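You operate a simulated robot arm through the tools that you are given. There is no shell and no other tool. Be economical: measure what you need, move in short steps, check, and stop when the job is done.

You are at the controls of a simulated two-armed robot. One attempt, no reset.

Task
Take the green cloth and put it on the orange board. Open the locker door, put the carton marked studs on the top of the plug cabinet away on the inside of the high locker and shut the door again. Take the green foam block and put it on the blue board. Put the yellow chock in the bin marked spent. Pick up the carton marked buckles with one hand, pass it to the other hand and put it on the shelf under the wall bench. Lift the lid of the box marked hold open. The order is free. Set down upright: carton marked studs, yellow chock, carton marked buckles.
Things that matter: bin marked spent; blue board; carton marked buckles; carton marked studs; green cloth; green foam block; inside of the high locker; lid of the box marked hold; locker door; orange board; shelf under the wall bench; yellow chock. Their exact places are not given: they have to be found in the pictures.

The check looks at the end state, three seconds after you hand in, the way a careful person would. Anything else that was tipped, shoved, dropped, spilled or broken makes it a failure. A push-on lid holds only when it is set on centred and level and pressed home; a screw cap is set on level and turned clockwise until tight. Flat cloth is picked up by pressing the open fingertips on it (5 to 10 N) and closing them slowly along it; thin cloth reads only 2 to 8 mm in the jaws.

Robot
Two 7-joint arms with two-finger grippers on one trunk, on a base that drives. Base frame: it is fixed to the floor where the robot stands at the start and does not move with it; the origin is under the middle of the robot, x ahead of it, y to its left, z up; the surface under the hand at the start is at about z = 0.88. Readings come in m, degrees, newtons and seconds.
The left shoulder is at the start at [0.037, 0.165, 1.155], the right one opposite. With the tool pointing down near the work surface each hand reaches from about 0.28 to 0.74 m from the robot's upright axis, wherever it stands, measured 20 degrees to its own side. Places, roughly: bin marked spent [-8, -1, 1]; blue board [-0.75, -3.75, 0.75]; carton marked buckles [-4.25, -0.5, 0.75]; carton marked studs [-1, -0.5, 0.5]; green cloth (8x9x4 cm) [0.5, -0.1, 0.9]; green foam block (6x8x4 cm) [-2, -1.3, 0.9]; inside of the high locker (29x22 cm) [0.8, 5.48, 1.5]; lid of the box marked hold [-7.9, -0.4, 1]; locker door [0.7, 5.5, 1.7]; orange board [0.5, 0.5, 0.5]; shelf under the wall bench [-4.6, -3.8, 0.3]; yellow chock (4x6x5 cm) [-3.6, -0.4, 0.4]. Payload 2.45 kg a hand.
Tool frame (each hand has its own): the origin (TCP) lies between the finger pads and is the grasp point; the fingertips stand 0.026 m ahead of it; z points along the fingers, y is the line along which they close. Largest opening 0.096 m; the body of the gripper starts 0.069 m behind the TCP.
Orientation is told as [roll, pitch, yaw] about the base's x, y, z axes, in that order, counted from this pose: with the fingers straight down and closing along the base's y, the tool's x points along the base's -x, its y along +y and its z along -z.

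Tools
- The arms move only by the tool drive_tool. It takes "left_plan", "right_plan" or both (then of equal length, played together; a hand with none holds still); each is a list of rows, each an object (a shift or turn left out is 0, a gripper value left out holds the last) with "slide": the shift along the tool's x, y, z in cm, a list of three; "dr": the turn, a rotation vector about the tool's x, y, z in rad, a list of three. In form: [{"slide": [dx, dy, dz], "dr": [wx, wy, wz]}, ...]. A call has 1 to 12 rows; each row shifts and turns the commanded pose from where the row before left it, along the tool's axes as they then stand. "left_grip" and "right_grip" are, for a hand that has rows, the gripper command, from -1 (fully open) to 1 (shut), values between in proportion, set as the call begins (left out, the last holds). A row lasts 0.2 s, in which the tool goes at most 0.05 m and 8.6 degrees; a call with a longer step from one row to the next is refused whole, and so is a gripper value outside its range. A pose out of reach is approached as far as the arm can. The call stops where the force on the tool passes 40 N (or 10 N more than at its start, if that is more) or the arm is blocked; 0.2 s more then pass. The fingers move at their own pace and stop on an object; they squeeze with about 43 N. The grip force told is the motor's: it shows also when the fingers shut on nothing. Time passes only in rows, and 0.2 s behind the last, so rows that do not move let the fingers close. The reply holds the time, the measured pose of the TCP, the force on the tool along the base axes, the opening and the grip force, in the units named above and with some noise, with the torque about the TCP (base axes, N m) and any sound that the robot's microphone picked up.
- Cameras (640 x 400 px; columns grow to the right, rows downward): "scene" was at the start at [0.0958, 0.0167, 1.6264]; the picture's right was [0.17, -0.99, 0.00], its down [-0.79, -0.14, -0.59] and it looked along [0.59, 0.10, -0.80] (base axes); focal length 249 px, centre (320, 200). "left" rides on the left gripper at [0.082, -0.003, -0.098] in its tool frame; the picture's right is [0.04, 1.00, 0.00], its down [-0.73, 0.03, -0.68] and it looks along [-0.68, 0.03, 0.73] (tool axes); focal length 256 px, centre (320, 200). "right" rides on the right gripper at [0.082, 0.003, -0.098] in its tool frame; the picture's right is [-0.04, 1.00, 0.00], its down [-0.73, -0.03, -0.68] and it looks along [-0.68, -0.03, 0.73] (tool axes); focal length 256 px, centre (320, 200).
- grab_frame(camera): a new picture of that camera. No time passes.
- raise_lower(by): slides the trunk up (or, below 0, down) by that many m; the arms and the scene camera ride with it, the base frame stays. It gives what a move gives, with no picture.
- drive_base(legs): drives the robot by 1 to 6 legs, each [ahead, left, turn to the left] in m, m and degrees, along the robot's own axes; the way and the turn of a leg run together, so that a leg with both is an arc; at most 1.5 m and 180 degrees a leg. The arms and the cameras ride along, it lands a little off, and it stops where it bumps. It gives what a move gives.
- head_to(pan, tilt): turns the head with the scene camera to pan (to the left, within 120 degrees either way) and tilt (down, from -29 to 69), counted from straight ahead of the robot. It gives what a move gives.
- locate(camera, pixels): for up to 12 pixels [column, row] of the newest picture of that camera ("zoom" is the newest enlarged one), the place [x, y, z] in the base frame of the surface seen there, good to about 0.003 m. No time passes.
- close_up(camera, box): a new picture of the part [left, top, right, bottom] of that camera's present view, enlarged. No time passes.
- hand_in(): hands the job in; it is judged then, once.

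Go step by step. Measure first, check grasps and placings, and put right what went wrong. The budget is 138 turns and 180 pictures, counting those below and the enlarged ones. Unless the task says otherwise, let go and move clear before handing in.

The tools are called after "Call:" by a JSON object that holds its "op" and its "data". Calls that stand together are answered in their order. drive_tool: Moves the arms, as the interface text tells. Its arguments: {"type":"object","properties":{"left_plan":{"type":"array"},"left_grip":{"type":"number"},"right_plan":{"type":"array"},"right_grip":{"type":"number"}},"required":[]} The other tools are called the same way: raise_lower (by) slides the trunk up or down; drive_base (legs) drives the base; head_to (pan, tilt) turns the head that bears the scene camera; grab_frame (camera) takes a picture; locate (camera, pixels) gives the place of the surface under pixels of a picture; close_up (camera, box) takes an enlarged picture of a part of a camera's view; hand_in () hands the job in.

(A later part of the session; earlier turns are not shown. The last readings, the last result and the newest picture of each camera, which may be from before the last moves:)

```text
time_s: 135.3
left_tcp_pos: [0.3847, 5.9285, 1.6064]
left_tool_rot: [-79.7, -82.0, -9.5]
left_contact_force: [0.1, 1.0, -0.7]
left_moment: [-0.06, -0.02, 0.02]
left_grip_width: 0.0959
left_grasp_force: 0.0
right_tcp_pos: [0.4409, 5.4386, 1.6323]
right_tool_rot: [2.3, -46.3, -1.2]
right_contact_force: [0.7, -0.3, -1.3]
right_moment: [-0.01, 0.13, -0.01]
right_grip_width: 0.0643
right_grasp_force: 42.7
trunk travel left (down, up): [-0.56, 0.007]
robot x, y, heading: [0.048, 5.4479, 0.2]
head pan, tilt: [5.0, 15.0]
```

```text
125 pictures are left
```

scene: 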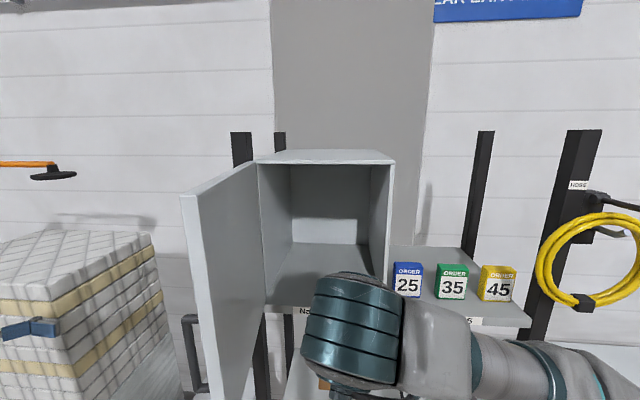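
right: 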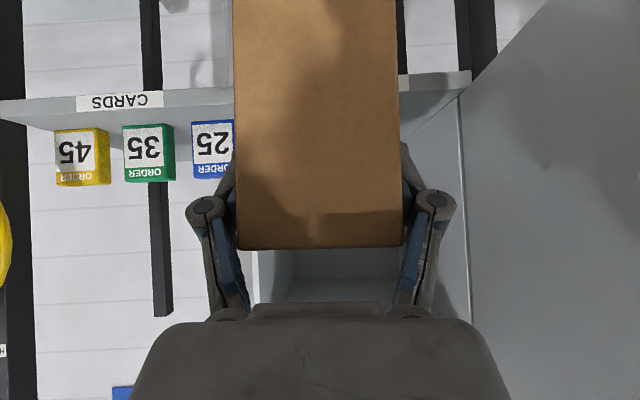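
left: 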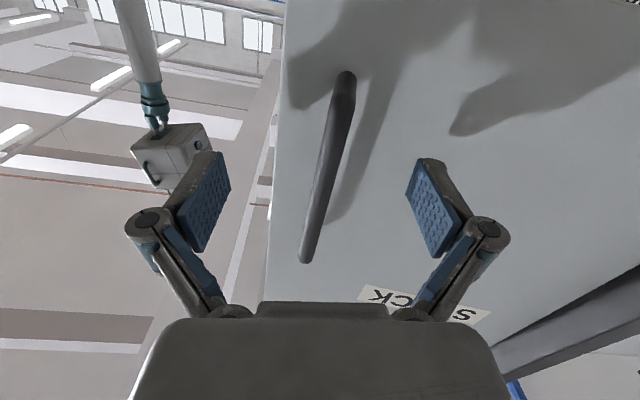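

The carton is level and opposite the opening. I drive 0.10 m ahead and 3.5 cm left, drop it to ~2.5 cm clearance and check.

Call:
{"op": "drive_base", "data": {"legs": [[0.1, 0.035, 0]]}}

Call:
{"op": "drive_tool", "data": {"right_plan": [{"slide": [1.5, 0, 1.4]}, {}]}}

Call:
{"op": "grab_frame", "data": {"camera": "right"}}

Call:
{"op": "grab_frame", "data": {"camera": "scene"}}

```text
time_s: 136.4
left_tcp_pos: [0.4685, 5.9495, 1.6133]
left_tool_rot: [-75.0, -82.3, -14.0]
left_contact_force: [-2.3, 1.5, -0.8]
left_moment: [-0.12, -0.03, 0.15]
left_grip_width: 0.0962
left_grasp_force: 0.1
right_tcp_pos: [0.5267, 5.4585, 1.6365]
right_tool_rot: [3.1, -47.0, -1.6]
right_contact_force: [0.6, 0.7, -0.7]
right_moment: [0.01, 0.17, 0.01]
right_grip_width: 0.0642
right_grasp_force: 42.9
trunk travel left (down, up): [-0.56, 0.007]
robot x, y, heading: [0.1556, 5.4784, 0.4]
head pan, tilt: [5.0, 15.0]
```

```text
time_s: 137.2
left_tcp_pos: [0.473, 5.9632, 1.61]
left_tool_rot: [-78.0, -82.2, -11.2]
left_contact_force: [-0.1, -0.3, 0.2]
left_moment: [0.03, 0.01, 0.0]
left_grip_width: 0.0961
left_grasp_force: 0.2
right_tcp_pos: [0.5302, 5.474, 1.6159]
right_tool_rot: [2.4, -47.0, -1.1]
right_contact_force: [-0.6, -0.5, -3.0]
right_moment: [0.0, 0.05, 0.0]
right_grip_width: 0.0643
right_grasp_force: 42.6
trunk travel left (down, up): [-0.56, 0.007]
robot x, y, heading: [0.1539, 5.4791, 0.8]
head pan, tilt: [5.0, 15.0]
stopped in row 2 (right hand): the arm was blocked; the commanded pose is now the measured one
```

```text
124 pictures are left
```

right: 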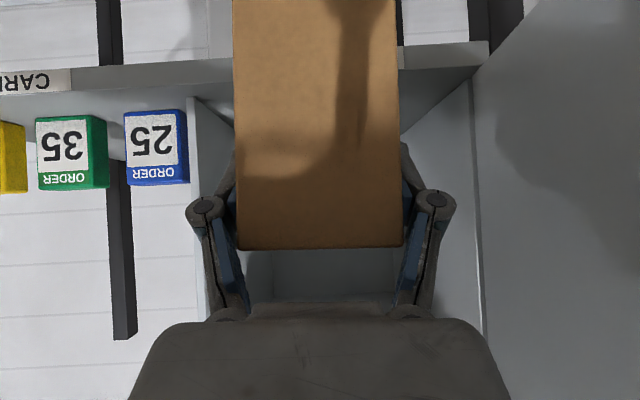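

```text
123 pictures are left
```

scene: 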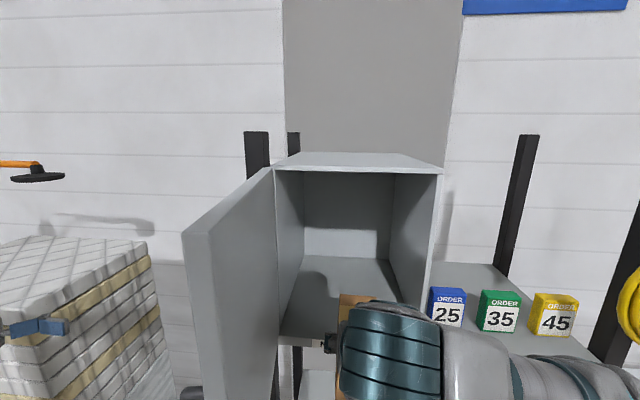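

Near the inner edge of the arm's range it hesitated, but nothing is touched (3 N). I now push the carton forward into the locker, with the carton's bottom ~3 cm above the floor.

Call:
{"op": "drive_tool", "data": {"right_plan": [{"slide": [-2.3, 0, 2.6]}, {"slide": [-2.3, 0, 2.6]}, {"slide": [-2.3, 0, 2.6]}, {"slide": [-2.3, 0, 2.6]}, {}]}}

Call:
{"op": "grab_frame", "data": {"camera": "scene"}}

Call:
{"op": "grab_frame", "data": {"camera": "right"}}

```text
time_s: 138.6
left_tcp_pos: [0.4723, 5.9424, 1.6162]
left_tool_rot: [-72.8, -82.2, -16.2]
left_contact_force: [-1.0, 0.8, -0.5]
left_moment: [-0.04, -0.04, 0.05]
left_grip_width: 0.0957
left_grasp_force: 0.0
right_tcp_pos: [0.6671, 5.4534, 1.6119]
right_tool_rot: [3.2, -47.0, -1.8]
right_contact_force: [1.0, -0.4, -2.0]
right_moment: [0.04, 0.11, 0.02]
right_grip_width: 0.0643
right_grasp_force: 42.7
trunk travel left (down, up): [-0.56, 0.007]
robot x, y, heading: [0.1556, 5.4798, 0.5]
head pan, tilt: [5.0, 15.0]
stopped in row 5 (right hand): the arm was blocked; the commanded pose is now the measured one
```

```text
122 pictures are left
```

scene: 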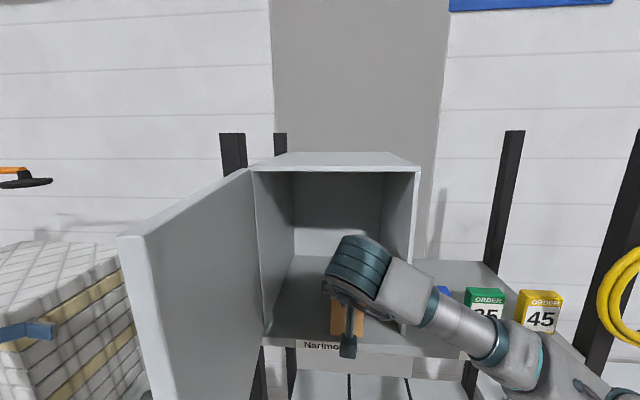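

```text
121 pictures are left
```

right: 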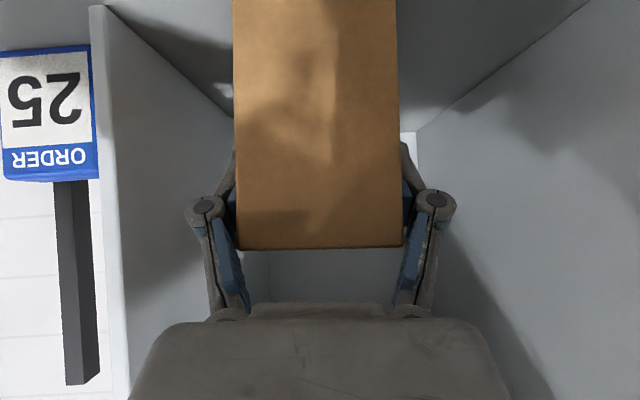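

The carton is half in, but both hands read ~2 cm to the right and the arm reports blocked: something may be pushing the robot from the left. I look left and right.

Call:
{"op": "head_to", "data": {"pan": 75, "tilt": 35}}

Call:
{"op": "grab_frame", "data": {"camera": "scene"}}

Call:
{"op": "head_to", "data": {"pan": -40, "tilt": 35}}

Call:
{"op": "grab_frame", "data": {"camera": "scene"}}

```text
time_s: 140.1
left_tcp_pos: [0.4737, 5.9805, 1.6052]
left_tool_rot: [-82.6, -82.3, -6.5]
left_contact_force: [-0.2, 0.2, 0.9]
left_moment: [0.05, -0.02, -0.04]
left_grip_width: 0.0962
left_grasp_force: 0.0
right_tcp_pos: [0.6684, 5.4921, 1.6108]
right_tool_rot: [1.4, -46.9, -0.3]
right_contact_force: [-0.3, 0.5, -2.5]
right_moment: [-0.03, 0.01, -0.05]
right_grip_width: 0.0645
right_grasp_force: 42.9
trunk travel left (down, up): [-0.56, 0.007]
robot x, y, heading: [0.153, 5.479, 0.4]
head pan, tilt: [75.0, 35.0]
```

```text
120 pictures are left
```

scene: 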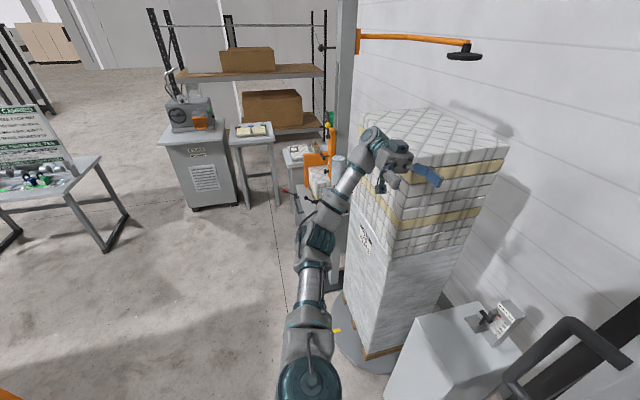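

```text
time_s: 142.0
left_tcp_pos: [0.4744, 5.9784, 1.6058]
left_tool_rot: [-81.4, -82.4, -7.6]
left_contact_force: [0.2, 1.0, 0.1]
left_moment: [-0.02, 0.0, -0.01]
left_grip_width: 0.0961
left_grasp_force: 0.1
right_tcp_pos: [0.6693, 5.4893, 1.6114]
right_tool_rot: [1.7, -46.8, -0.5]
right_contact_force: [-0.1, 0.8, -3.4]
right_moment: [-0.04, 0.02, -0.02]
right_grip_width: 0.0644
right_grasp_force: 43.3
trunk travel left (down, up): [-0.56, 0.007]
robot x, y, heading: [0.1541, 5.4788, 0.7]
head pan, tilt: [-40.0, 35.0]
```

```text
119 pictures are left
```

scene: 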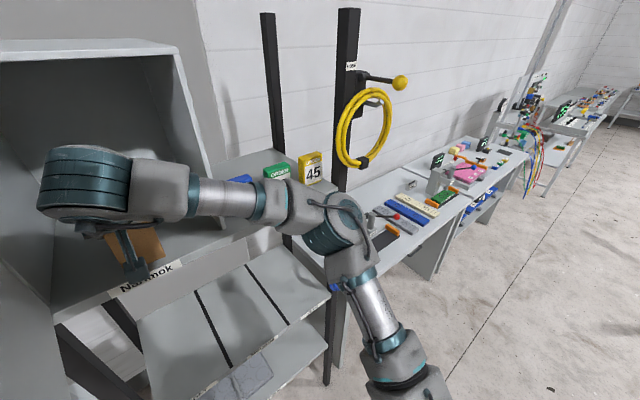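

The readings have come back (right TCP y≈5.489), so that was sway. I check the right forearm's and elbow's distance from the cards and the post.

Call:
{"op": "locate", "data": {"camera": "scene", "pixels": [[225, 185], [290, 205], [340, 210], [350, 240], [310, 155], [278, 168], [345, 100], [165, 170], [85, 150], [331, 290]]}}

Call:
{"op": "close_up", "data": {"camera": "scene", "box": [180, 130, 420, 290]}}

```text
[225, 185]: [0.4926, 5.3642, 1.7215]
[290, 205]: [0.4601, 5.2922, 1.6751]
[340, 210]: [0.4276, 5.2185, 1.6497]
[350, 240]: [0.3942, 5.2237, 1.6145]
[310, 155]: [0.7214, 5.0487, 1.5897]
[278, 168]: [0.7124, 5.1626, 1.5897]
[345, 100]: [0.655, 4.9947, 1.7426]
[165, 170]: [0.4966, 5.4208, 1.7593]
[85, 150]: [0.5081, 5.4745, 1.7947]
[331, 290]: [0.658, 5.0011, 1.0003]
```

```text
2.50 times, centred on (300, 210) of scene
```

zoom: 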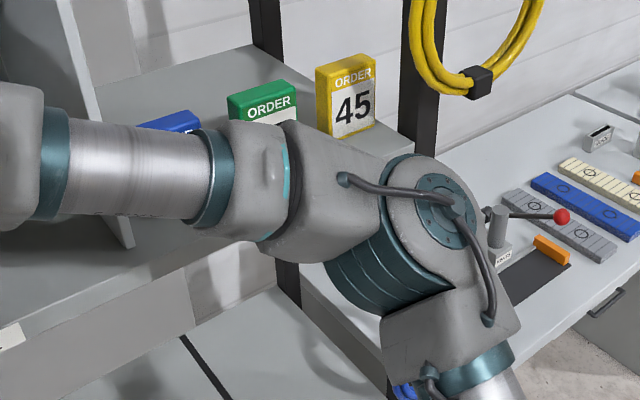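

Enough clearance (elbow x≈0.43, forearm ≤0.50, shelf edge 0.65). I go in another 9 cm, then lower gently.

Call:
{"op": "drive_tool", "data": {"right_plan": [{"slide": [-1.55, 0, 1.65]}, {"slide": [-1.55, 0, 1.65]}, {"slide": [-1.55, 0, 1.65]}, {"slide": [-1.55, 0, 1.65]}, {}]}}

Call:
{"op": "drive_tool", "data": {"right_plan": [{"slide": [0.6, 0, 0.55]}, {"slide": [0.5, 0, 0.45]}, {"slide": [0.4, 0, 0.37]}, {"slide": [0.3, 0, 0.28]}, {}]}}

Call:
{"op": "grab_frame", "data": {"camera": "right"}}

```text
time_s: 143.2
left_tcp_pos: [0.4746, 5.976, 1.6064]
left_tool_rot: [-81.3, -82.3, -7.8]
left_contact_force: [-0.1, -1.1, 0.6]
left_moment: [0.03, 0.0, 0.0]
left_grip_width: 0.0959
left_grasp_force: 0.0
right_tcp_pos: [0.7607, 5.4907, 1.6106]
right_tool_rot: [1.8, -47.0, -0.6]
right_contact_force: [-0.6, -0.3, -3.7]
right_moment: [0.01, 0.0, -0.01]
right_grip_width: 0.0644
right_grasp_force: 43.0
trunk travel left (down, up): [-0.56, 0.007]
robot x, y, heading: [0.1528, 5.4763, 0.7]
head pan, tilt: [-40.0, 35.0]
```

```text
time_s: 144.4
left_tcp_pos: [0.4735, 5.9504, 1.6124]
left_tool_rot: [-75.4, -82.1, -13.7]
left_contact_force: [-0.6, 0.4, -0.7]
left_moment: [-0.04, 0.0, 0.02]
left_grip_width: 0.0959
left_grasp_force: 0.0
right_tcp_pos: [0.7628, 5.464, 1.587]
right_tool_rot: [2.9, -46.9, -1.6]
right_contact_force: [1.1, -0.6, -3.3]
right_moment: [-0.01, 0.07, 0.0]
right_grip_width: 0.0644
right_grasp_force: 42.7
trunk travel left (down, up): [-0.56, 0.007]
robot x, y, heading: [0.1517, 5.475, 0.5]
head pan, tilt: [-40.0, 35.0]
```

```text
117 pictures are left
```

right: 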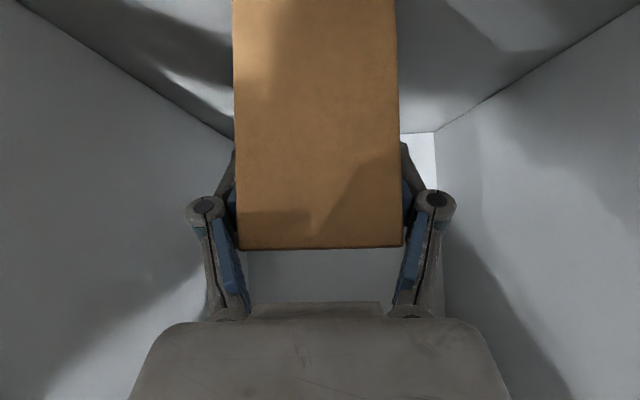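

No contact yet at z 1.587. I lower in 3 mm steps until it takes weight.

Call:
{"op": "drive_tool", "data": {"right_plan": [{}, {}, {"slide": [0.22, 0, 0.2]}, {}, {"slide": [0.22, 0, 0.2]}, {}, {}]}}

```text
time_s: 146.0
left_tcp_pos: [0.4713, 5.961, 1.6105]
left_tool_rot: [-77.5, -82.4, -11.4]
left_contact_force: [1.0, 0.1, 0.5]
left_moment: [0.01, -0.02, 0.0]
left_grip_width: 0.0962
left_grasp_force: 0.0
right_tcp_pos: [0.7573, 5.4743, 1.5839]
right_tool_rot: [2.2, -47.1, -1.3]
right_contact_force: [0.3, -9.8, 22.4]
right_moment: [-1.58, 0.73, 0.23]
right_grip_width: 0.0646
right_grasp_force: 42.9
trunk travel left (down, up): [-0.56, 0.007]
robot x, y, heading: [0.1543, 5.4771, 0.3]
head pan, tilt: [-40.0, 35.0]
```

It stands on the floor (22 N). I ease up 1 mm and let go, then look before withdrawing.

Call:
{"op": "drive_tool", "data": {"right_plan": [{"slide": [-0.12, 0, -0.11]}, {}]}}

Call:
{"op": "drive_tool", "data": {"right_plan": [{}, {}, {}], "right_grip": -1}}

Call:
{"op": "grab_frame", "data": {"camera": "right"}}

```text
time_s: 146.6
left_tcp_pos: [0.4705, 5.96, 1.6112]
left_tool_rot: [-77.6, -82.3, -11.4]
left_contact_force: [-0.6, 0.4, 0.4]
left_moment: [-0.02, -0.01, 0.03]
left_grip_width: 0.0957
left_grasp_force: 0.1
right_tcp_pos: [0.758, 5.4756, 1.5831]
right_tool_rot: [2.7, -47.0, -1.0]
right_contact_force: [1.0, 8.3, 17.5]
right_moment: [0.1, 0.01, 0.01]
right_grip_width: 0.0644
right_grasp_force: 43.1
trunk travel left (down, up): [-0.56, 0.007]
robot x, y, heading: [0.1568, 5.4763, 0.7]
head pan, tilt: [-40.0, 35.0]
```

```text
time_s: 147.4
left_tcp_pos: [0.4735, 5.9625, 1.6099]
left_tool_rot: [-77.6, -82.3, -11.3]
left_contact_force: [-0.1, -0.4, -0.6]
left_moment: [-0.02, 0.01, 0.0]
left_grip_width: 0.0959
left_grasp_force: 0.2
right_tcp_pos: [0.7569, 5.4743, 1.5819]
right_tool_rot: [2.3, -46.9, -1.1]
right_contact_force: [-0.1, 0.7, 0.6]
right_moment: [-0.01, 0.01, -0.02]
right_grip_width: 0.096
right_grasp_force: 0.0
trunk travel left (down, up): [-0.56, 0.007]
robot x, y, heading: [0.1499, 5.4798, 0.6]
head pan, tilt: [-40.0, 35.0]
```

```text
116 pictures are left
```

right: 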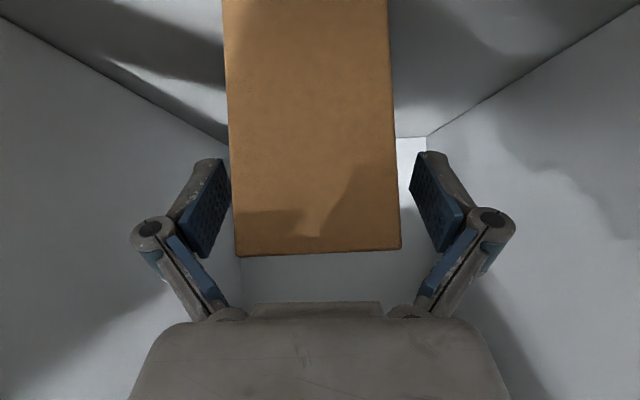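

The carton stands free; the left pad is close to it, so I shift 4 mm to that side and withdraw along the tool.

Call:
{"op": "drive_tool", "data": {"right_plan": [{"slide": [0, -0.4, 0]}, {"slide": [0, 0, -2]}, {"slide": [1.0, 0, -3]}, {"slide": [2.2, 0, -3]}, {"slide": [2.2, 0, -3]}, {"slide": [2.2, 0, -3]}, {"slide": [2.2, 0, -2.4]}, {"slide": [2.2, 0, -2.4]}, {}]}}

Call:
{"op": "grab_frame", "data": {"camera": "right"}}

```text
time_s: 149.4
left_tcp_pos: [0.4739, 5.9608, 1.6119]
left_tool_rot: [-77.0, -82.2, -11.9]
left_contact_force: [1.0, 0.5, 0.5]
left_moment: [0.02, 0.06, -0.03]
left_grip_width: 0.096
left_grasp_force: 0.1
right_tcp_pos: [0.541, 5.4647, 1.6217]
right_tool_rot: [2.7, -46.8, -1.3]
right_contact_force: [0.3, 0.6, -0.2]
right_moment: [-0.01, -0.03, -0.02]
right_grip_width: 0.096
right_grasp_force: 0.0
trunk travel left (down, up): [-0.56, 0.007]
robot x, y, heading: [0.155, 5.4776, 0.7]
head pan, tilt: [-40.0, 35.0]
```

```text
115 pictures are left
```

right: 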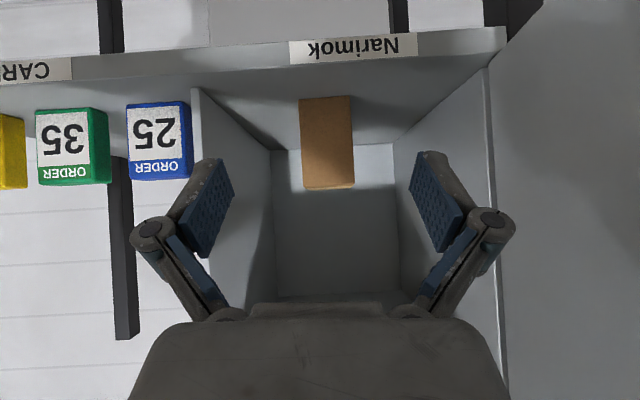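

The carton stands well inside. I back the base 0.22 m, lower the right hand out of the door's way and turn the left hand (closed) to point ahead, outside the door.

Call:
{"op": "drive_base", "data": {"legs": [[-0.22, 0.05, 0]]}}

Call:
{"op": "drive_tool", "data": {"left_plan": [{"dr": [-0.14, 0, 0]}, {"dr": [-0.14, 0, 0]}, {"dr": [-0.14, 0, 0]}, {"dr": [-0.14, 0, 0]}, {"dr": [-0.14, 0, 0]}, {"dr": [-0.14, 0, 0]}, {"dr": [-0.14, 0, 0]}, {"dr": [-0.14, 0, 0]}, {"dr": [-0.14, 0, 0]}, {"dr": [-0.1, 0, 0]}, {}], "right_plan": [{"slide": [2.2, -2, 2.2]}, {"slide": [2.2, -2, 2.2]}, {"slide": [2.2, -2, 2.2]}, {"slide": [2.2, -2, 2.2]}, {"slide": [2.2, 0, 2.2]}, {"slide": [2.2, 0, 2.2]}, {"slide": [2.2, 0, 2.2]}, {"slide": [2.2, 0, 2.2]}, {"slide": [2.2, 0, 2.2]}, {}, {}], "left_grip": 1}}

Call:
{"op": "head_to", "data": {"pan": 20, "tilt": 20}}

Call:
{"op": "grab_frame", "data": {"camera": "scene"}}

```text
time_s: 151.1
left_tcp_pos: [0.256, 6.0012, 1.6114]
left_tool_rot: [-76.2, -82.0, -12.7]
left_contact_force: [0.3, 0.5, -0.5]
left_moment: [-0.02, 0.0, -0.03]
left_grip_width: 0.0961
left_grasp_force: 0.2
right_tcp_pos: [0.3272, 5.5063, 1.6195]
right_tool_rot: [2.8, -46.6, -1.3]
right_contact_force: [1.1, -0.3, -0.6]
right_moment: [-0.01, -0.02, 0.04]
right_grip_width: 0.0959
right_grasp_force: 0.0
trunk travel left (down, up): [-0.56, 0.007]
robot x, y, heading: [-0.067, 5.5213, 0.4]
head pan, tilt: [-40.0, 35.0]
```

```text
time_s: 153.5
left_tcp_pos: [0.2472, 6.0088, 1.6114]
left_tool_rot: [0.2, -82.5, -11.1]
left_contact_force: [-0.1, 0.7, -0.9]
left_moment: [-0.05, -0.02, -0.03]
left_grip_width: 0.0
left_grasp_force: 28.3
right_tcp_pos: [0.3266, 5.4407, 1.3408]
right_tool_rot: [2.4, -47.0, -1.0]
right_contact_force: [-0.8, 1.0, 0.8]
right_moment: [-0.09, -0.03, 0.0]
right_grip_width: 0.0962
right_grasp_force: 0.1
trunk travel left (down, up): [-0.56, 0.007]
robot x, y, heading: [-0.0667, 5.5211, 0.8]
head pan, tilt: [-40.0, 35.0]
```

```text
time_s: 154.8
left_tcp_pos: [0.2481, 6.0038, 1.6117]
left_tool_rot: [1.2, -82.4, -12.2]
left_contact_force: [0.5, 0.4, -0.8]
left_moment: [0.02, 0.01, -0.02]
left_grip_width: 0.0
left_grasp_force: 28.6
right_tcp_pos: [0.3263, 5.4368, 1.3415]
right_tool_rot: [2.6, -47.0, -1.2]
right_contact_force: [0.8, 1.4, -0.5]
right_moment: [0.01, 0.0, 0.02]
right_grip_width: 0.0961
right_grasp_force: 0.1
trunk travel left (down, up): [-0.56, 0.007]
robot x, y, heading: [-0.0685, 5.5227, 0.6]
head pan, tilt: [20.0, 20.0]
```

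```text
114 pictures are left
```

scene: 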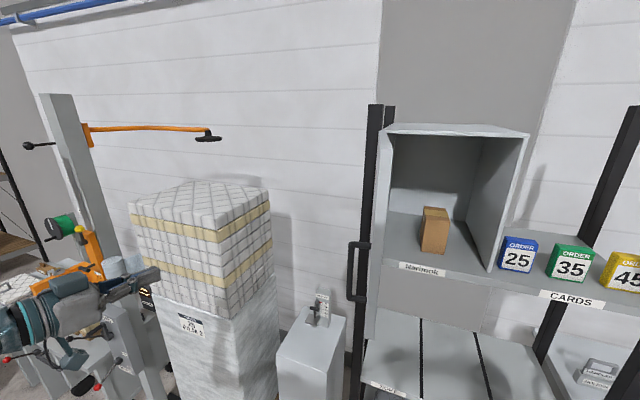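

The door stands edge-on at (372,200), the handle outside at (355,270). I bring the closed left fist to the outer side of the door, above the handle, turned ~45° toward it.

Call:
{"op": "drive_tool", "data": {"left_plan": [{"slide": [-2.13, -3.26, 1.98]}, {"slide": [-2.13, -3.26, 1.98]}, {"slide": [-2.13, -3.26, 1.98]}, {"slide": [-2.13, -3.26, 1.98]}, {"slide": [-2.13, -3.26, 1.98]}, {"slide": [-2.13, -3.26, 1.98]}, {"slide": [-2.13, -3.26, 1.98]}, {"dr": [0.14, 0, 0]}, {"dr": [0.14, 0, 0]}, {"dr": [0.14, 0, 0]}, {"dr": [0.14, 0, 0]}, {}]}}

Call:
{"op": "grab_frame", "data": {"camera": "scene"}}

```text
time_s: 157.4
left_tcp_pos: [0.3583, 5.7443, 1.7432]
left_tool_rot: [-29.4, -82.3, -13.9]
left_contact_force: [-0.1, -0.1, 0.2]
left_moment: [-0.03, -0.03, 0.01]
left_grip_width: 0.0001
left_grasp_force: 28.1
right_tcp_pos: [0.3257, 5.4326, 1.3404]
right_tool_rot: [3.0, -47.0, -1.4]
right_contact_force: [0.0, -0.2, 0.1]
right_moment: [0.01, 0.03, -0.02]
right_grip_width: 0.0959
right_grasp_force: 0.0
trunk travel left (down, up): [-0.56, 0.007]
robot x, y, heading: [-0.0692, 5.5202, 0.6]
head pan, tilt: [20.0, 20.0]
```

```text
113 pictures are left
```

scene: 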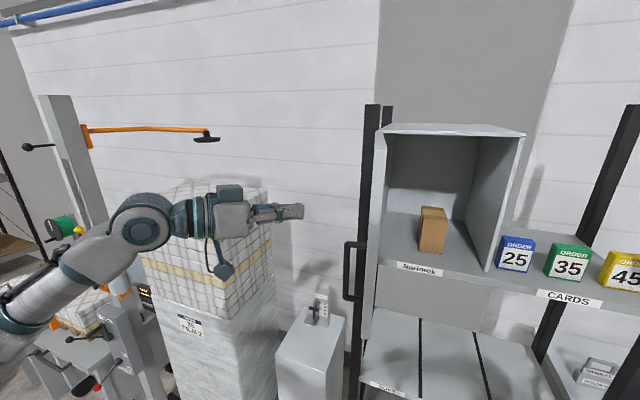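

Fist in place at [0.358,5.744,1.743], heading ≈-43°. I sweep it against the door's outer face along its closing arc, first part.

Call:
{"op": "drive_tool", "data": {"left_plan": [{"slide": [-0.54, -1.6, 3.85]}, {"slide": [-0.54, -1.6, 3.85]}, {"slide": [-0.54, -1.6, 3.85]}, {"slide": [-0.42, -2.2, 2.95]}, {"slide": [-0.42, -2.2, 2.95]}, {"slide": [-0.42, -2.2, 2.95]}, {"slide": [-0.42, -0.63, 2.95]}, {"slide": [-0.42, -0.63, 2.95]}, {}]}}

Call:
{"op": "grab_frame", "data": {"camera": "scene"}}

```text
time_s: 159.4
left_tcp_pos: [0.432, 5.537, 1.7506]
left_tool_rot: [-30.7, -82.3, -12.3]
left_contact_force: [-0.3, 0.6, 0.4]
left_moment: [0.0, 0.0, -0.01]
left_grip_width: 0.0
left_grasp_force: 28.6
left hand out of reach, approached as far as the arm can: row 6, 7, 8
right_tcp_pos: [0.3274, 5.4361, 1.3393]
right_tool_rot: [2.7, -46.9, -1.2]
right_contact_force: [-0.3, 1.0, 0.7]
right_moment: [-0.01, 0.01, -0.01]
right_grip_width: 0.0961
right_grasp_force: 0.2
trunk travel left (down, up): [-0.56, 0.007]
robot x, y, heading: [-0.0679, 5.5246, 0.5]
head pan, tilt: [20.0, 20.0]
```

```text
112 pictures are left
```

scene: 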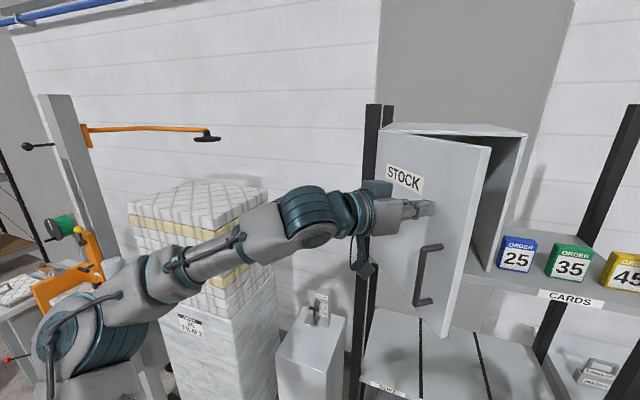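

The door swings along without force; it is at ~50° and the hand is at its reach limit. I drive the base right and ahead so that the fist carries it nearly shut.

Call:
{"op": "drive_base", "data": {"legs": [[0.08, -0.09, 0], [0.08, -0.03, 0]]}}

Call:
{"op": "grab_frame", "data": {"camera": "scene"}}

```text
time_s: 161.3
left_tcp_pos: [0.5677, 5.3578, 1.7559]
left_tool_rot: [-13.6, -82.6, -30.0]
left_contact_force: [-2.3, -2.8, 0.4]
left_moment: [0.07, -0.01, 0.32]
left_grip_width: 0.0
left_grasp_force: 28.5
right_tcp_pos: [0.4724, 5.2702, 1.3415]
right_tool_rot: [5.1, -47.8, -3.8]
right_contact_force: [-0.9, -0.9, 0.4]
right_moment: [0.08, 0.01, 0.01]
right_grip_width: 0.0959
right_grasp_force: 0.0
trunk travel left (down, up): [-0.56, 0.007]
robot x, y, heading: [0.0922, 5.3994, 0.2]
head pan, tilt: [20.0, 20.0]
```

```text
111 pictures are left
```

scene: 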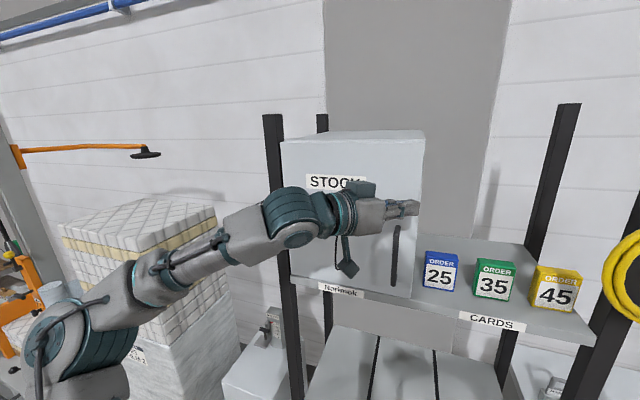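

Almost shut. I push on 7 cm ahead with the base.

Call:
{"op": "drive_base", "data": {"legs": [[0.07, 0.025, 0]]}}

Call:
{"op": "grab_frame", "data": {"camera": "scene"}}

Call:
{"op": "close_up", "data": {"camera": "scene", "box": [240, 110, 480, 310]}}

```text
time_s: 162.3
left_tcp_pos: [0.6271, 5.3537, 1.7502]
left_tool_rot: [-11.9, -81.6, -32.6]
left_contact_force: [-0.9, -1.9, -0.5]
left_moment: [-0.02, -0.04, 0.09]
left_grip_width: 0.0
left_grasp_force: 28.8
right_tcp_pos: [0.5331, 5.277, 1.3369]
right_tool_rot: [5.3, -46.9, -4.2]
right_contact_force: [-0.5, -2.2, -0.5]
right_moment: [0.19, 0.01, 0.17]
right_grip_width: 0.0959
right_grasp_force: 0.0
trunk travel left (down, up): [-0.56, 0.007]
robot x, y, heading: [0.1364, 5.4109, 0.1]
head pan, tilt: [20.0, 20.0]
stopped in leg 1: the force on the tool passed its limit at 154 N (the readings are from after the stop); the commanded pose is now the measured one
```

```text
110 pictures are left
```

scene: 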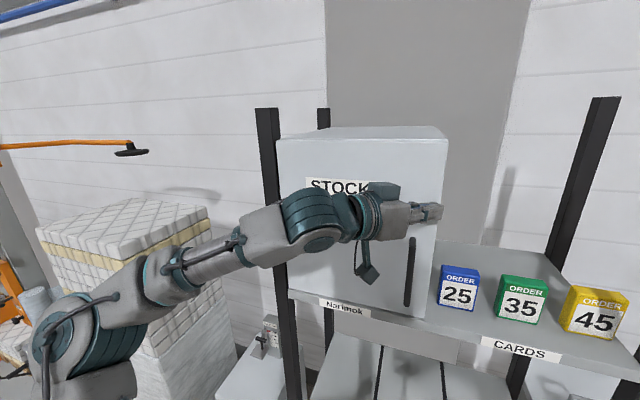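

```text
2.00 times, centred on (360, 210) of scene
```

zoom: 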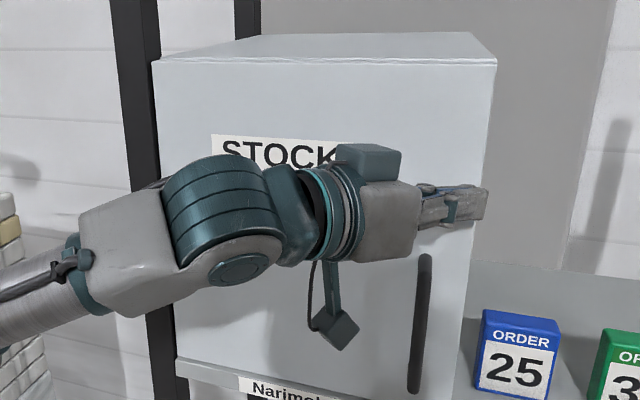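

The door bumped home (force stop). I back off and check that door is shut and the locker unmoved.

Call:
{"op": "drive_base", "data": {"legs": [[-0.5, 0, 0]]}}

Call:
{"op": "grab_frame", "data": {"camera": "scene"}}

Call:
{"op": "locate", "data": {"camera": "scene", "pixels": [[345, 170], [330, 220], [380, 190], [400, 200], [375, 175], [398, 170]]}}

```text
time_s: 165.3
left_tcp_pos: [0.1123, 5.3331, 1.7491]
left_tool_rot: [-7.5, -81.3, -37.4]
left_contact_force: [-4.0, -7.6, -4.1]
left_moment: [-0.14, -0.29, 0.77]
left_grip_width: 0.0
left_grasp_force: 28.8
right_tcp_pos: [0.0208, 5.2628, 1.3363]
right_tool_rot: [5.9, -47.1, -4.4]
right_contact_force: [1.1, -0.2, -0.4]
right_moment: [-0.02, 0.09, -0.05]
right_grip_width: 0.0961
right_grasp_force: 0.1
trunk travel left (down, up): [-0.56, 0.007]
robot x, y, heading: [-0.3685, 5.4095, 0.4]
head pan, tilt: [20.0, 20.0]
```

```text
108 pictures are left
```

scene: 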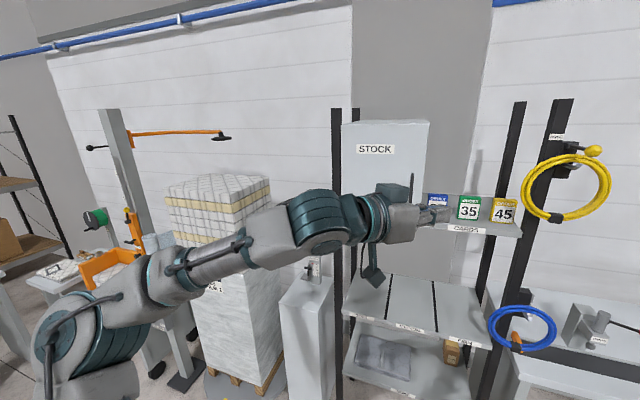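

```text
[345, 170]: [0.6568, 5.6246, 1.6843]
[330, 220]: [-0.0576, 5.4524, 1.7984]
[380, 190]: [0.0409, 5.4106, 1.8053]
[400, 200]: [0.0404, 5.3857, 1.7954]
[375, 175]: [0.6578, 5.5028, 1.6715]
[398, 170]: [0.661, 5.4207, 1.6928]
```

Door front reads x≈0.657–0.661 across: shut, locker in place. Now I put both hands back into a neutral travelling pose and lower the trunk.

Call:
{"op": "drive_tool", "data": {"left_plan": [{"dr": [-0.14, 0, 0]}, {"dr": [-0.14, 0, 0]}, {"dr": [-0.14, 0, 0]}, {"dr": [-0.14, 0, 0]}, {"dr": [-0.14, 0, 0]}, {"slide": [0, 4, 0]}, {"slide": [0, 4, 0]}, {"slide": [0, 4, 0]}, {"slide": [0, 4, 0]}, {"slide": [0, 4, 0]}, {"slide": [0, 4, 0]}, {"slide": [0, 4, 0]}], "right_plan": [{"dr": [0, 0.137, 0]}, {"dr": [0, 0.137, 0]}, {"dr": [0, 0.137, 0]}, {"dr": [0, 0.137, 0]}, {"dr": [0, 0.137, 0]}, {"dr": [0, 0.137, 0]}, {"slide": [0, -3, 0]}, {"slide": [0, -3, 0]}, {}, {}, {}, {}]}}

Call:
{"op": "drive_tool", "data": {"left_plan": [{"dr": [0, 0.14, 0]}, {"dr": [0, 0.14, 0]}, {"dr": [0, 0.14, 0]}, {"dr": [0, 0.14, 0]}, {"dr": [0, 0.14, 0]}, {"dr": [0, 0.14, 0]}, {"dr": [0, 0.14, 0]}, {"dr": [0, 0.14, 0]}, {"dr": [0, 0.14, 0]}, {"dr": [0, 0.14, 0]}, {"slide": [0, 0, 4]}, {"slide": [0, 0, 4]}], "left_grip": -1}}

Call:
{"op": "raise_lower", "data": {"by": -0.24}}

```text
time_s: 168.1
left_tcp_pos: [0.159, 5.7694, 1.7718]
left_tool_rot: [11.4, -82.6, -24.5]
left_contact_force: [-0.3, 0.0, -0.7]
left_moment: [0.0, 0.01, 0.0]
left_grip_width: 0.0001
left_grasp_force: 29.1
left hand out of reach, approached as far as the arm can: row 1, 2, 3, 5
right_tcp_pos: [0.0069, 5.2587, 1.3385]
right_tool_rot: [1.9, -0.5, 0.1]
right_contact_force: [-0.3, -0.3, -0.4]
right_moment: [0.0, 0.0, 0.02]
right_grip_width: 0.096
right_grasp_force: 0.1
trunk travel left (down, up): [-0.56, 0.007]
robot x, y, heading: [-0.3715, 5.4183, 0.1]
head pan, tilt: [20.0, 20.0]
stopped in row 12 (left hand): the arm was blocked; the commanded pose is now the measured one
```

```text
time_s: 170.7
left_tcp_pos: [0.0601, 5.7865, 1.535]
left_tool_rot: [1.3, -2.6, -13.0]
left_contact_force: [-0.2, -0.2, 0.0]
left_moment: [0.02, 0.0, -0.01]
left_grip_width: 0.0958
left_grasp_force: 0.1
left hand out of reach, approached as far as the arm can: row 4, 5, 6, 7, 8, 9, 10
right_tcp_pos: [0.0088, 5.2598, 1.3387]
right_tool_rot: [1.9, -0.7, 0.2]
right_contact_force: [0.9, -0.3, 0.1]
right_moment: [-0.03, -0.06, 0.03]
right_grip_width: 0.0959
right_grasp_force: 0.1
trunk travel left (down, up): [-0.56, 0.007]
robot x, y, heading: [-0.37, 5.4191, 0.0]
head pan, tilt: [20.0, 20.0]
```

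```text
time_s: 173.2
left_tcp_pos: [0.0598, 5.7434, 1.3107]
left_tool_rot: [3.0, -2.8, -13.1]
left_contact_force: [-0.5, -0.7, 0.1]
left_moment: [0.03, -0.05, -0.02]
left_grip_width: 0.096
left_grasp_force: 0.0
right_tcp_pos: [0.0058, 5.2232, 1.098]
right_tool_rot: [3.3, -0.8, 0.2]
right_contact_force: [0.3, 0.0, 1.9]
right_moment: [0.03, 0.01, -0.04]
right_grip_width: 0.0958
right_grasp_force: 0.1
trunk travel left (down, up): [-0.32, 0.247]
robot x, y, heading: [-0.3692, 5.409, 0.1]
head pan, tilt: [20.0, 20.0]
```

Neutral again. I turn and drive back down the aisle, then across toward the foam table.

Call:
{"op": "drive_base", "data": {"legs": [[0, 0, -90], [1.49, -0.1, 0], [1.5, 0, 0], [1.5, 0, 0], [0.5, 0, 0]]}}

Call:
{"op": "head_to", "data": {"pan": -40, "tilt": 35}}

Call:
{"op": "grab_frame", "data": {"camera": "scene"}}

```text
time_s: 200.9
left_tcp_pos: [-0.234, 0.0347, 1.3134]
left_tool_rot: [3.8, -2.1, -102.4]
left_contact_force: [-2.2, 0.0, 0.2]
left_moment: [0.02, -0.28, 0.0]
left_grip_width: 0.0962
left_grasp_force: 0.2
right_tcp_pos: [-0.7516, 0.0819, 1.0914]
right_tool_rot: [4.3, -0.5, -89.2]
right_contact_force: [-2.2, 0.1, 0.3]
right_moment: [0.05, -0.19, -0.03]
right_grip_width: 0.0961
right_grasp_force: 0.1
trunk travel left (down, up): [-0.32, 0.247]
robot x, y, heading: [-0.5568, 0.4656, -89.2]
head pan, tilt: [20.0, 20.0]
```

```text
time_s: 202.2
left_tcp_pos: [-0.1325, 0.0389, 1.2881]
left_tool_rot: [-0.4, -3.3, -102.0]
left_contact_force: [1.3, -0.5, -0.1]
left_moment: [-0.02, 0.15, -0.02]
left_grip_width: 0.0958
left_grasp_force: 0.1
right_tcp_pos: [-0.6632, 0.0839, 1.1047]
right_tool_rot: [0.2, -0.5, -88.8]
right_contact_force: [0.9, -0.1, -0.7]
right_moment: [-0.03, 0.15, -0.01]
right_grip_width: 0.0959
right_grasp_force: 0.1
trunk travel left (down, up): [-0.32, 0.247]
robot x, y, heading: [-0.5428, 0.4664, -88.8]
head pan, tilt: [-40.0, 35.0]
```

```text
107 pictures are left
```

scene: 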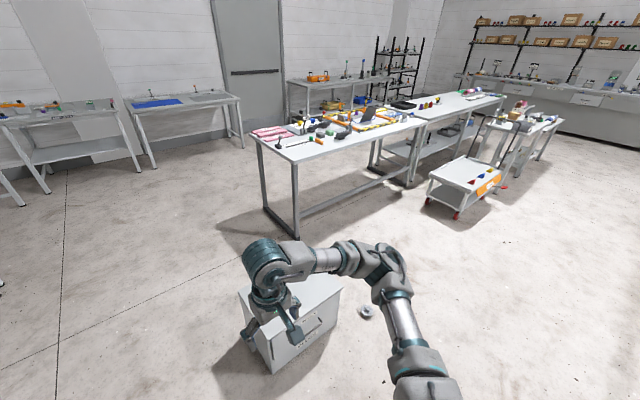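

The torso has settled. I zoom on the tool table to find the green foam block, and on the far table with the blue board at (160,100).

Call:
{"op": "close_up", "data": {"camera": "scene", "box": [240, 80, 440, 190]}}

Call:
{"op": "close_up", "data": {"camera": "scene", "box": [100, 70, 260, 170]}}

Call:
{"op": "close_up", "data": {"camera": "scene", "box": [400, 80, 600, 220]}}

```text
3.20 times, centred on (340, 135) of scene
```

zoom: 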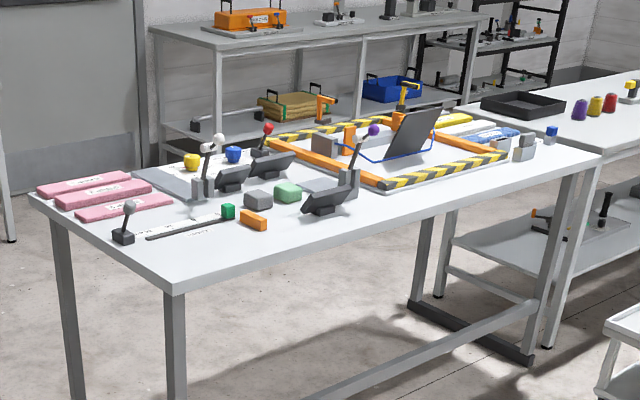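

```text
4.00 times, centred on (180, 120) of scene
```

zoom: 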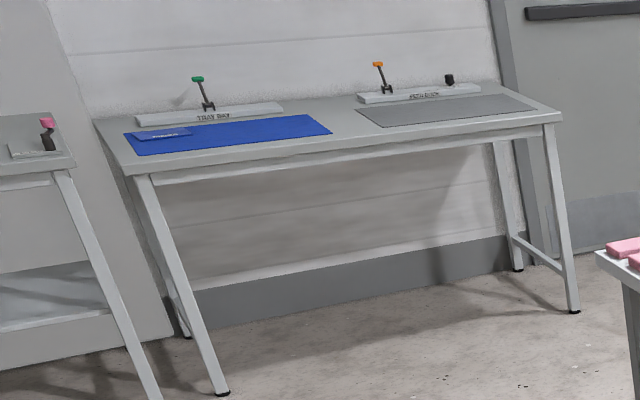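

```text
2.86 times, centred on (500, 150) of scene
```

zoom: 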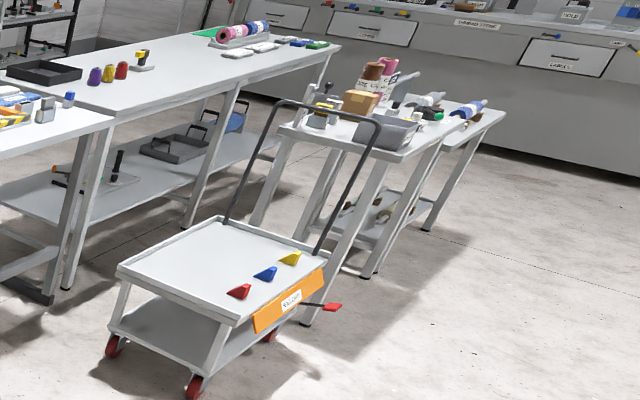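

Found: mint-green foam block beside a grey one at scene (331,139); small labelled blue board on the blue mat at scene ≈(141,103); trolley with wedges at (467,185), carton on a bench behind. I measure.

Call:
{"op": "locate", "data": {"camera": "scene", "pixels": [[330, 139], [321, 142], [250, 142], [295, 171], [428, 128], [140, 103], [135, 110], [475, 180], [485, 175], [491, 161], [513, 115], [370, 312]]}}

```text
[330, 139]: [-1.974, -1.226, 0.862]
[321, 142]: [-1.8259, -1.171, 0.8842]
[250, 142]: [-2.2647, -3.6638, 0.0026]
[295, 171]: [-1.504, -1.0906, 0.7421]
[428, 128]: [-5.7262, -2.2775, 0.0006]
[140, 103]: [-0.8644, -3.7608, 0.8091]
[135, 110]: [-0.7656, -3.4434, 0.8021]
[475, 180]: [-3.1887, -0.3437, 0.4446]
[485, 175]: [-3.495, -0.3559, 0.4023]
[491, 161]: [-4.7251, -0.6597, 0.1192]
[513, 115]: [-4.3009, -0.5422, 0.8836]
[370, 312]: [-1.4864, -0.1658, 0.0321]
```

I drive to the foam table, keeping clear of the loose plug at [-1.47,-0.17].

Call:
{"op": "drive_base", "data": {"legs": [[0, -1.5, -1.2], [0, -0.1, 0], [1.06, 0, 0]]}}

Call:
{"op": "head_to", "data": {"pan": 10, "tilt": 55}}

Call:
{"op": "grab_frame", "data": {"camera": "scene"}}

Call:
{"op": "grab_frame", "data": {"camera": "left"}}

```text
time_s: 215.5
left_tcp_pos: [-1.8931, -1.0098, 1.3105]
left_tool_rot: [3.1, -2.6, -105.1]
left_contact_force: [-0.2, -0.3, 0.8]
left_moment: [-0.03, -0.05, -0.01]
left_grip_width: 0.0962
left_grasp_force: 0.0
right_tcp_pos: [-2.4107, -0.9401, 1.097]
right_tool_rot: [3.3, -0.7, -91.7]
right_contact_force: [-1.4, 0.2, 1.3]
right_moment: [0.02, -0.06, -0.01]
right_grip_width: 0.0963
right_grasp_force: 0.1
trunk travel left (down, up): [-0.32, 0.247]
robot x, y, heading: [-2.216, -0.57, -91.3]
head pan, tilt: [-40.0, 35.0]
```

```text
time_s: 216.7
left_tcp_pos: [-1.9205, -1.0106, 1.3153]
left_tool_rot: [4.1, -2.3, -105.3]
left_contact_force: [-0.4, 0.9, 0.6]
left_moment: [0.0, -0.06, 0.0]
left_grip_width: 0.096
left_grasp_force: 0.0
right_tcp_pos: [-2.4357, -0.9397, 1.0934]
right_tool_rot: [4.3, -0.7, -92.1]
right_contact_force: [-1.5, 0.1, -0.6]
right_moment: [0.05, -0.04, -0.03]
right_grip_width: 0.096
right_grasp_force: 0.1
trunk travel left (down, up): [-0.32, 0.247]
robot x, y, heading: [-2.218, -0.5693, -91.4]
head pan, tilt: [10.0, 55.0]
```

```text
103 pictures are left
```

scene: 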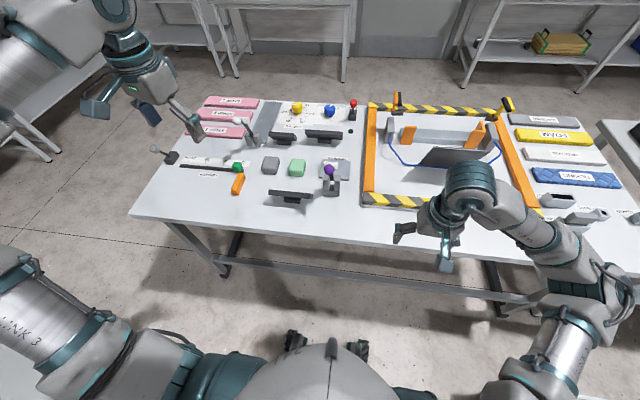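

```text
102 pictures are left
```

left: 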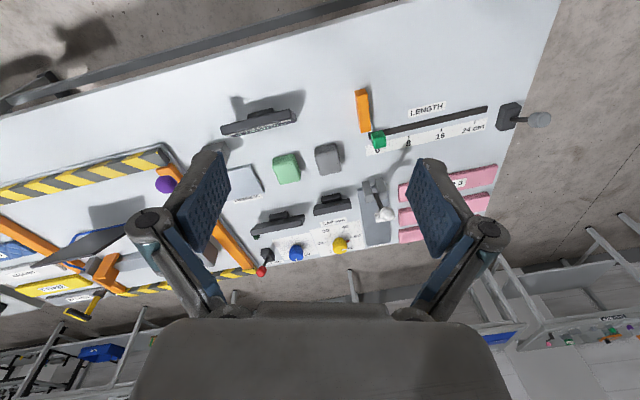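

The foam block is at left-camera (287,168). I measure it and its neighbours.

Call:
{"op": "locate", "data": {"camera": "left", "pixels": [[287, 165], [275, 158], [297, 155], [300, 178], [278, 182], [328, 155], [311, 170], [260, 180], [275, 215], [260, 120], [310, 160]]}}

Call:
{"op": "close_up", "data": {"camera": "left", "box": [220, 100, 400, 220]}}

```text
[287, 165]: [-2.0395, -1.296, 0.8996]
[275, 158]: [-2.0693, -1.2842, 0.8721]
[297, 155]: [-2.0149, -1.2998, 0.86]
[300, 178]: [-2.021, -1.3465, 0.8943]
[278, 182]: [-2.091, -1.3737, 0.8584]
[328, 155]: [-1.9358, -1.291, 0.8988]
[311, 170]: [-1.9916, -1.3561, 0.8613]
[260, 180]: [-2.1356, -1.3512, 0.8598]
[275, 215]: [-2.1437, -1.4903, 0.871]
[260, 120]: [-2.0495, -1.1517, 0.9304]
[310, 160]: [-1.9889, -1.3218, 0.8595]
```

```text
3.33 times, centred on (310, 160) of left
```

zoom: 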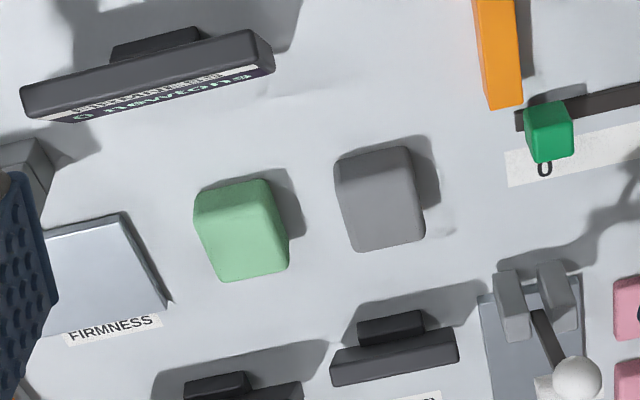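

Call:
{"op": "locate", "data": {"camera": "zoom", "pixels": [[208, 200], [258, 190], [280, 260], [228, 270], [240, 230], [310, 220], [180, 240], [345, 175], [425, 235]]}}

Call:
{"op": "drive_tool", "data": {"left_plan": [{}, {}, {}]}}

```text
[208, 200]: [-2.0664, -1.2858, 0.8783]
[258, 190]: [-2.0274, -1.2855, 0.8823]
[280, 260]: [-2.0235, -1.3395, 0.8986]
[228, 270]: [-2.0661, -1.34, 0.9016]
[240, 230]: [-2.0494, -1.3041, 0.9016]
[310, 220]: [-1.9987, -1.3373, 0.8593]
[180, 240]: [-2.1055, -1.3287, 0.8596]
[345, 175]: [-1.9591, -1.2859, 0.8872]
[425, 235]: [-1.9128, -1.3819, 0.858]
```

```text
time_s: 217.7
left_tcp_pos: [-1.89, -1.0078, 1.3093]
left_tool_rot: [2.7, -2.7, -105.4]
left_contact_force: [0.6, 0.8, 0.1]
left_moment: [-0.01, 0.02, -0.02]
left_grip_width: 0.096
left_grasp_force: 0.1
right_tcp_pos: [-2.4099, -0.9388, 1.099]
right_tool_rot: [2.7, -0.7, -91.7]
right_contact_force: [1.3, 0.5, 0.0]
right_moment: [-0.06, 0.05, -0.02]
right_grip_width: 0.0959
right_grasp_force: 0.0
trunk travel left (down, up): [-0.32, 0.247]
robot x, y, heading: [-2.2213, -0.5662, -91.4]
head pan, tilt: [10.0, 55.0]
stopped in row 3 (left hand): the arm was blocked; the commanded pose is now the measured one
```

The torso still sways by ~2 cm. I let it settle for a few seconds.

Call:
{"op": "drive_tool", "data": {"right_plan": [{}, {}, {}, {}, {}, {}, {}, {}, {}, {}, {}, {}]}}

Call:
{"op": "drive_tool", "data": {"right_plan": [{}, {}]}}

Call:
{"op": "drive_tool", "data": {"right_plan": [{}, {}]}}

Call:
{"op": "drive_tool", "data": {"right_plan": [{}, {}]}}

```text
time_s: 220.3
left_tcp_pos: [-1.92, -1.009, 1.3149]
left_tool_rot: [3.9, -2.5, -105.5]
left_contact_force: [-0.1, 0.1, 1.7]
left_moment: [-0.01, -0.06, -0.01]
left_grip_width: 0.0961
left_grasp_force: 0.1
right_tcp_pos: [-2.436, -0.9386, 1.0965]
right_tool_rot: [3.8, -0.6, -92.2]
right_contact_force: [-1.2, -0.5, -0.4]
right_moment: [0.0, -0.07, -0.01]
right_grip_width: 0.0959
right_grasp_force: 0.0
trunk travel left (down, up): [-0.32, 0.247]
robot x, y, heading: [-2.226, -0.5685, -91.5]
head pan, tilt: [10.0, 55.0]
```

```text
time_s: 220.9
left_tcp_pos: [-1.9196, -1.0069, 1.316]
left_tool_rot: [3.8, -2.6, -105.6]
left_contact_force: [-0.1, -1.3, 0.6]
left_moment: [-0.01, -0.05, -0.04]
left_grip_width: 0.0962
left_grasp_force: 0.1
right_tcp_pos: [-2.4348, -0.9374, 1.0972]
right_tool_rot: [3.7, -0.7, -92.2]
right_contact_force: [-1.5, 0.0, 0.7]
right_moment: [0.02, -0.03, 0.0]
right_grip_width: 0.0962
right_grasp_force: 0.1
trunk travel left (down, up): [-0.32, 0.247]
robot x, y, heading: [-2.2293, -0.5693, -91.4]
head pan, tilt: [10.0, 55.0]
```

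```text
time_s: 221.7
left_tcp_pos: [-1.8799, -1.0032, 1.3088]
left_tool_rot: [2.6, -3.2, -105.2]
left_contact_force: [-0.6, 1.5, 0.3]
left_moment: [-0.04, -0.03, 0.02]
left_grip_width: 0.096
left_grasp_force: 0.1
right_tcp_pos: [-2.4, -0.9345, 1.1035]
right_tool_rot: [2.7, -1.0, -91.7]
right_contact_force: [-0.7, -0.8, -0.1]
right_moment: [-0.03, -0.01, 0.02]
right_grip_width: 0.0961
right_grasp_force: 0.0
trunk travel left (down, up): [-0.32, 0.247]
robot x, y, heading: [-2.215, -0.5697, -91.5]
head pan, tilt: [10.0, 55.0]
stopped in row 2 (right hand): the arm was blocked; the commanded pose is now the measured one
```

```text
time_s: 222.5
left_tcp_pos: [-1.8426, -1.0012, 1.3036]
left_tool_rot: [1.3, -3.6, -104.7]
left_contact_force: [1.0, -0.7, 0.2]
left_moment: [-0.02, 0.04, -0.01]
left_grip_width: 0.0961
left_grasp_force: 0.1
right_tcp_pos: [-2.3673, -0.9337, 1.1072]
right_tool_rot: [1.5, -1.3, -91.4]
right_contact_force: [0.8, -0.4, -0.5]
right_moment: [-0.03, 0.03, -0.01]
right_grip_width: 0.0962
right_grasp_force: 0.0
trunk travel left (down, up): [-0.32, 0.247]
robot x, y, heading: [-2.2069, -0.5743, -91.0]
head pan, tilt: [10.0, 55.0]
stopped in row 2 (right hand): the arm was blocked; the commanded pose is now the measured one
```

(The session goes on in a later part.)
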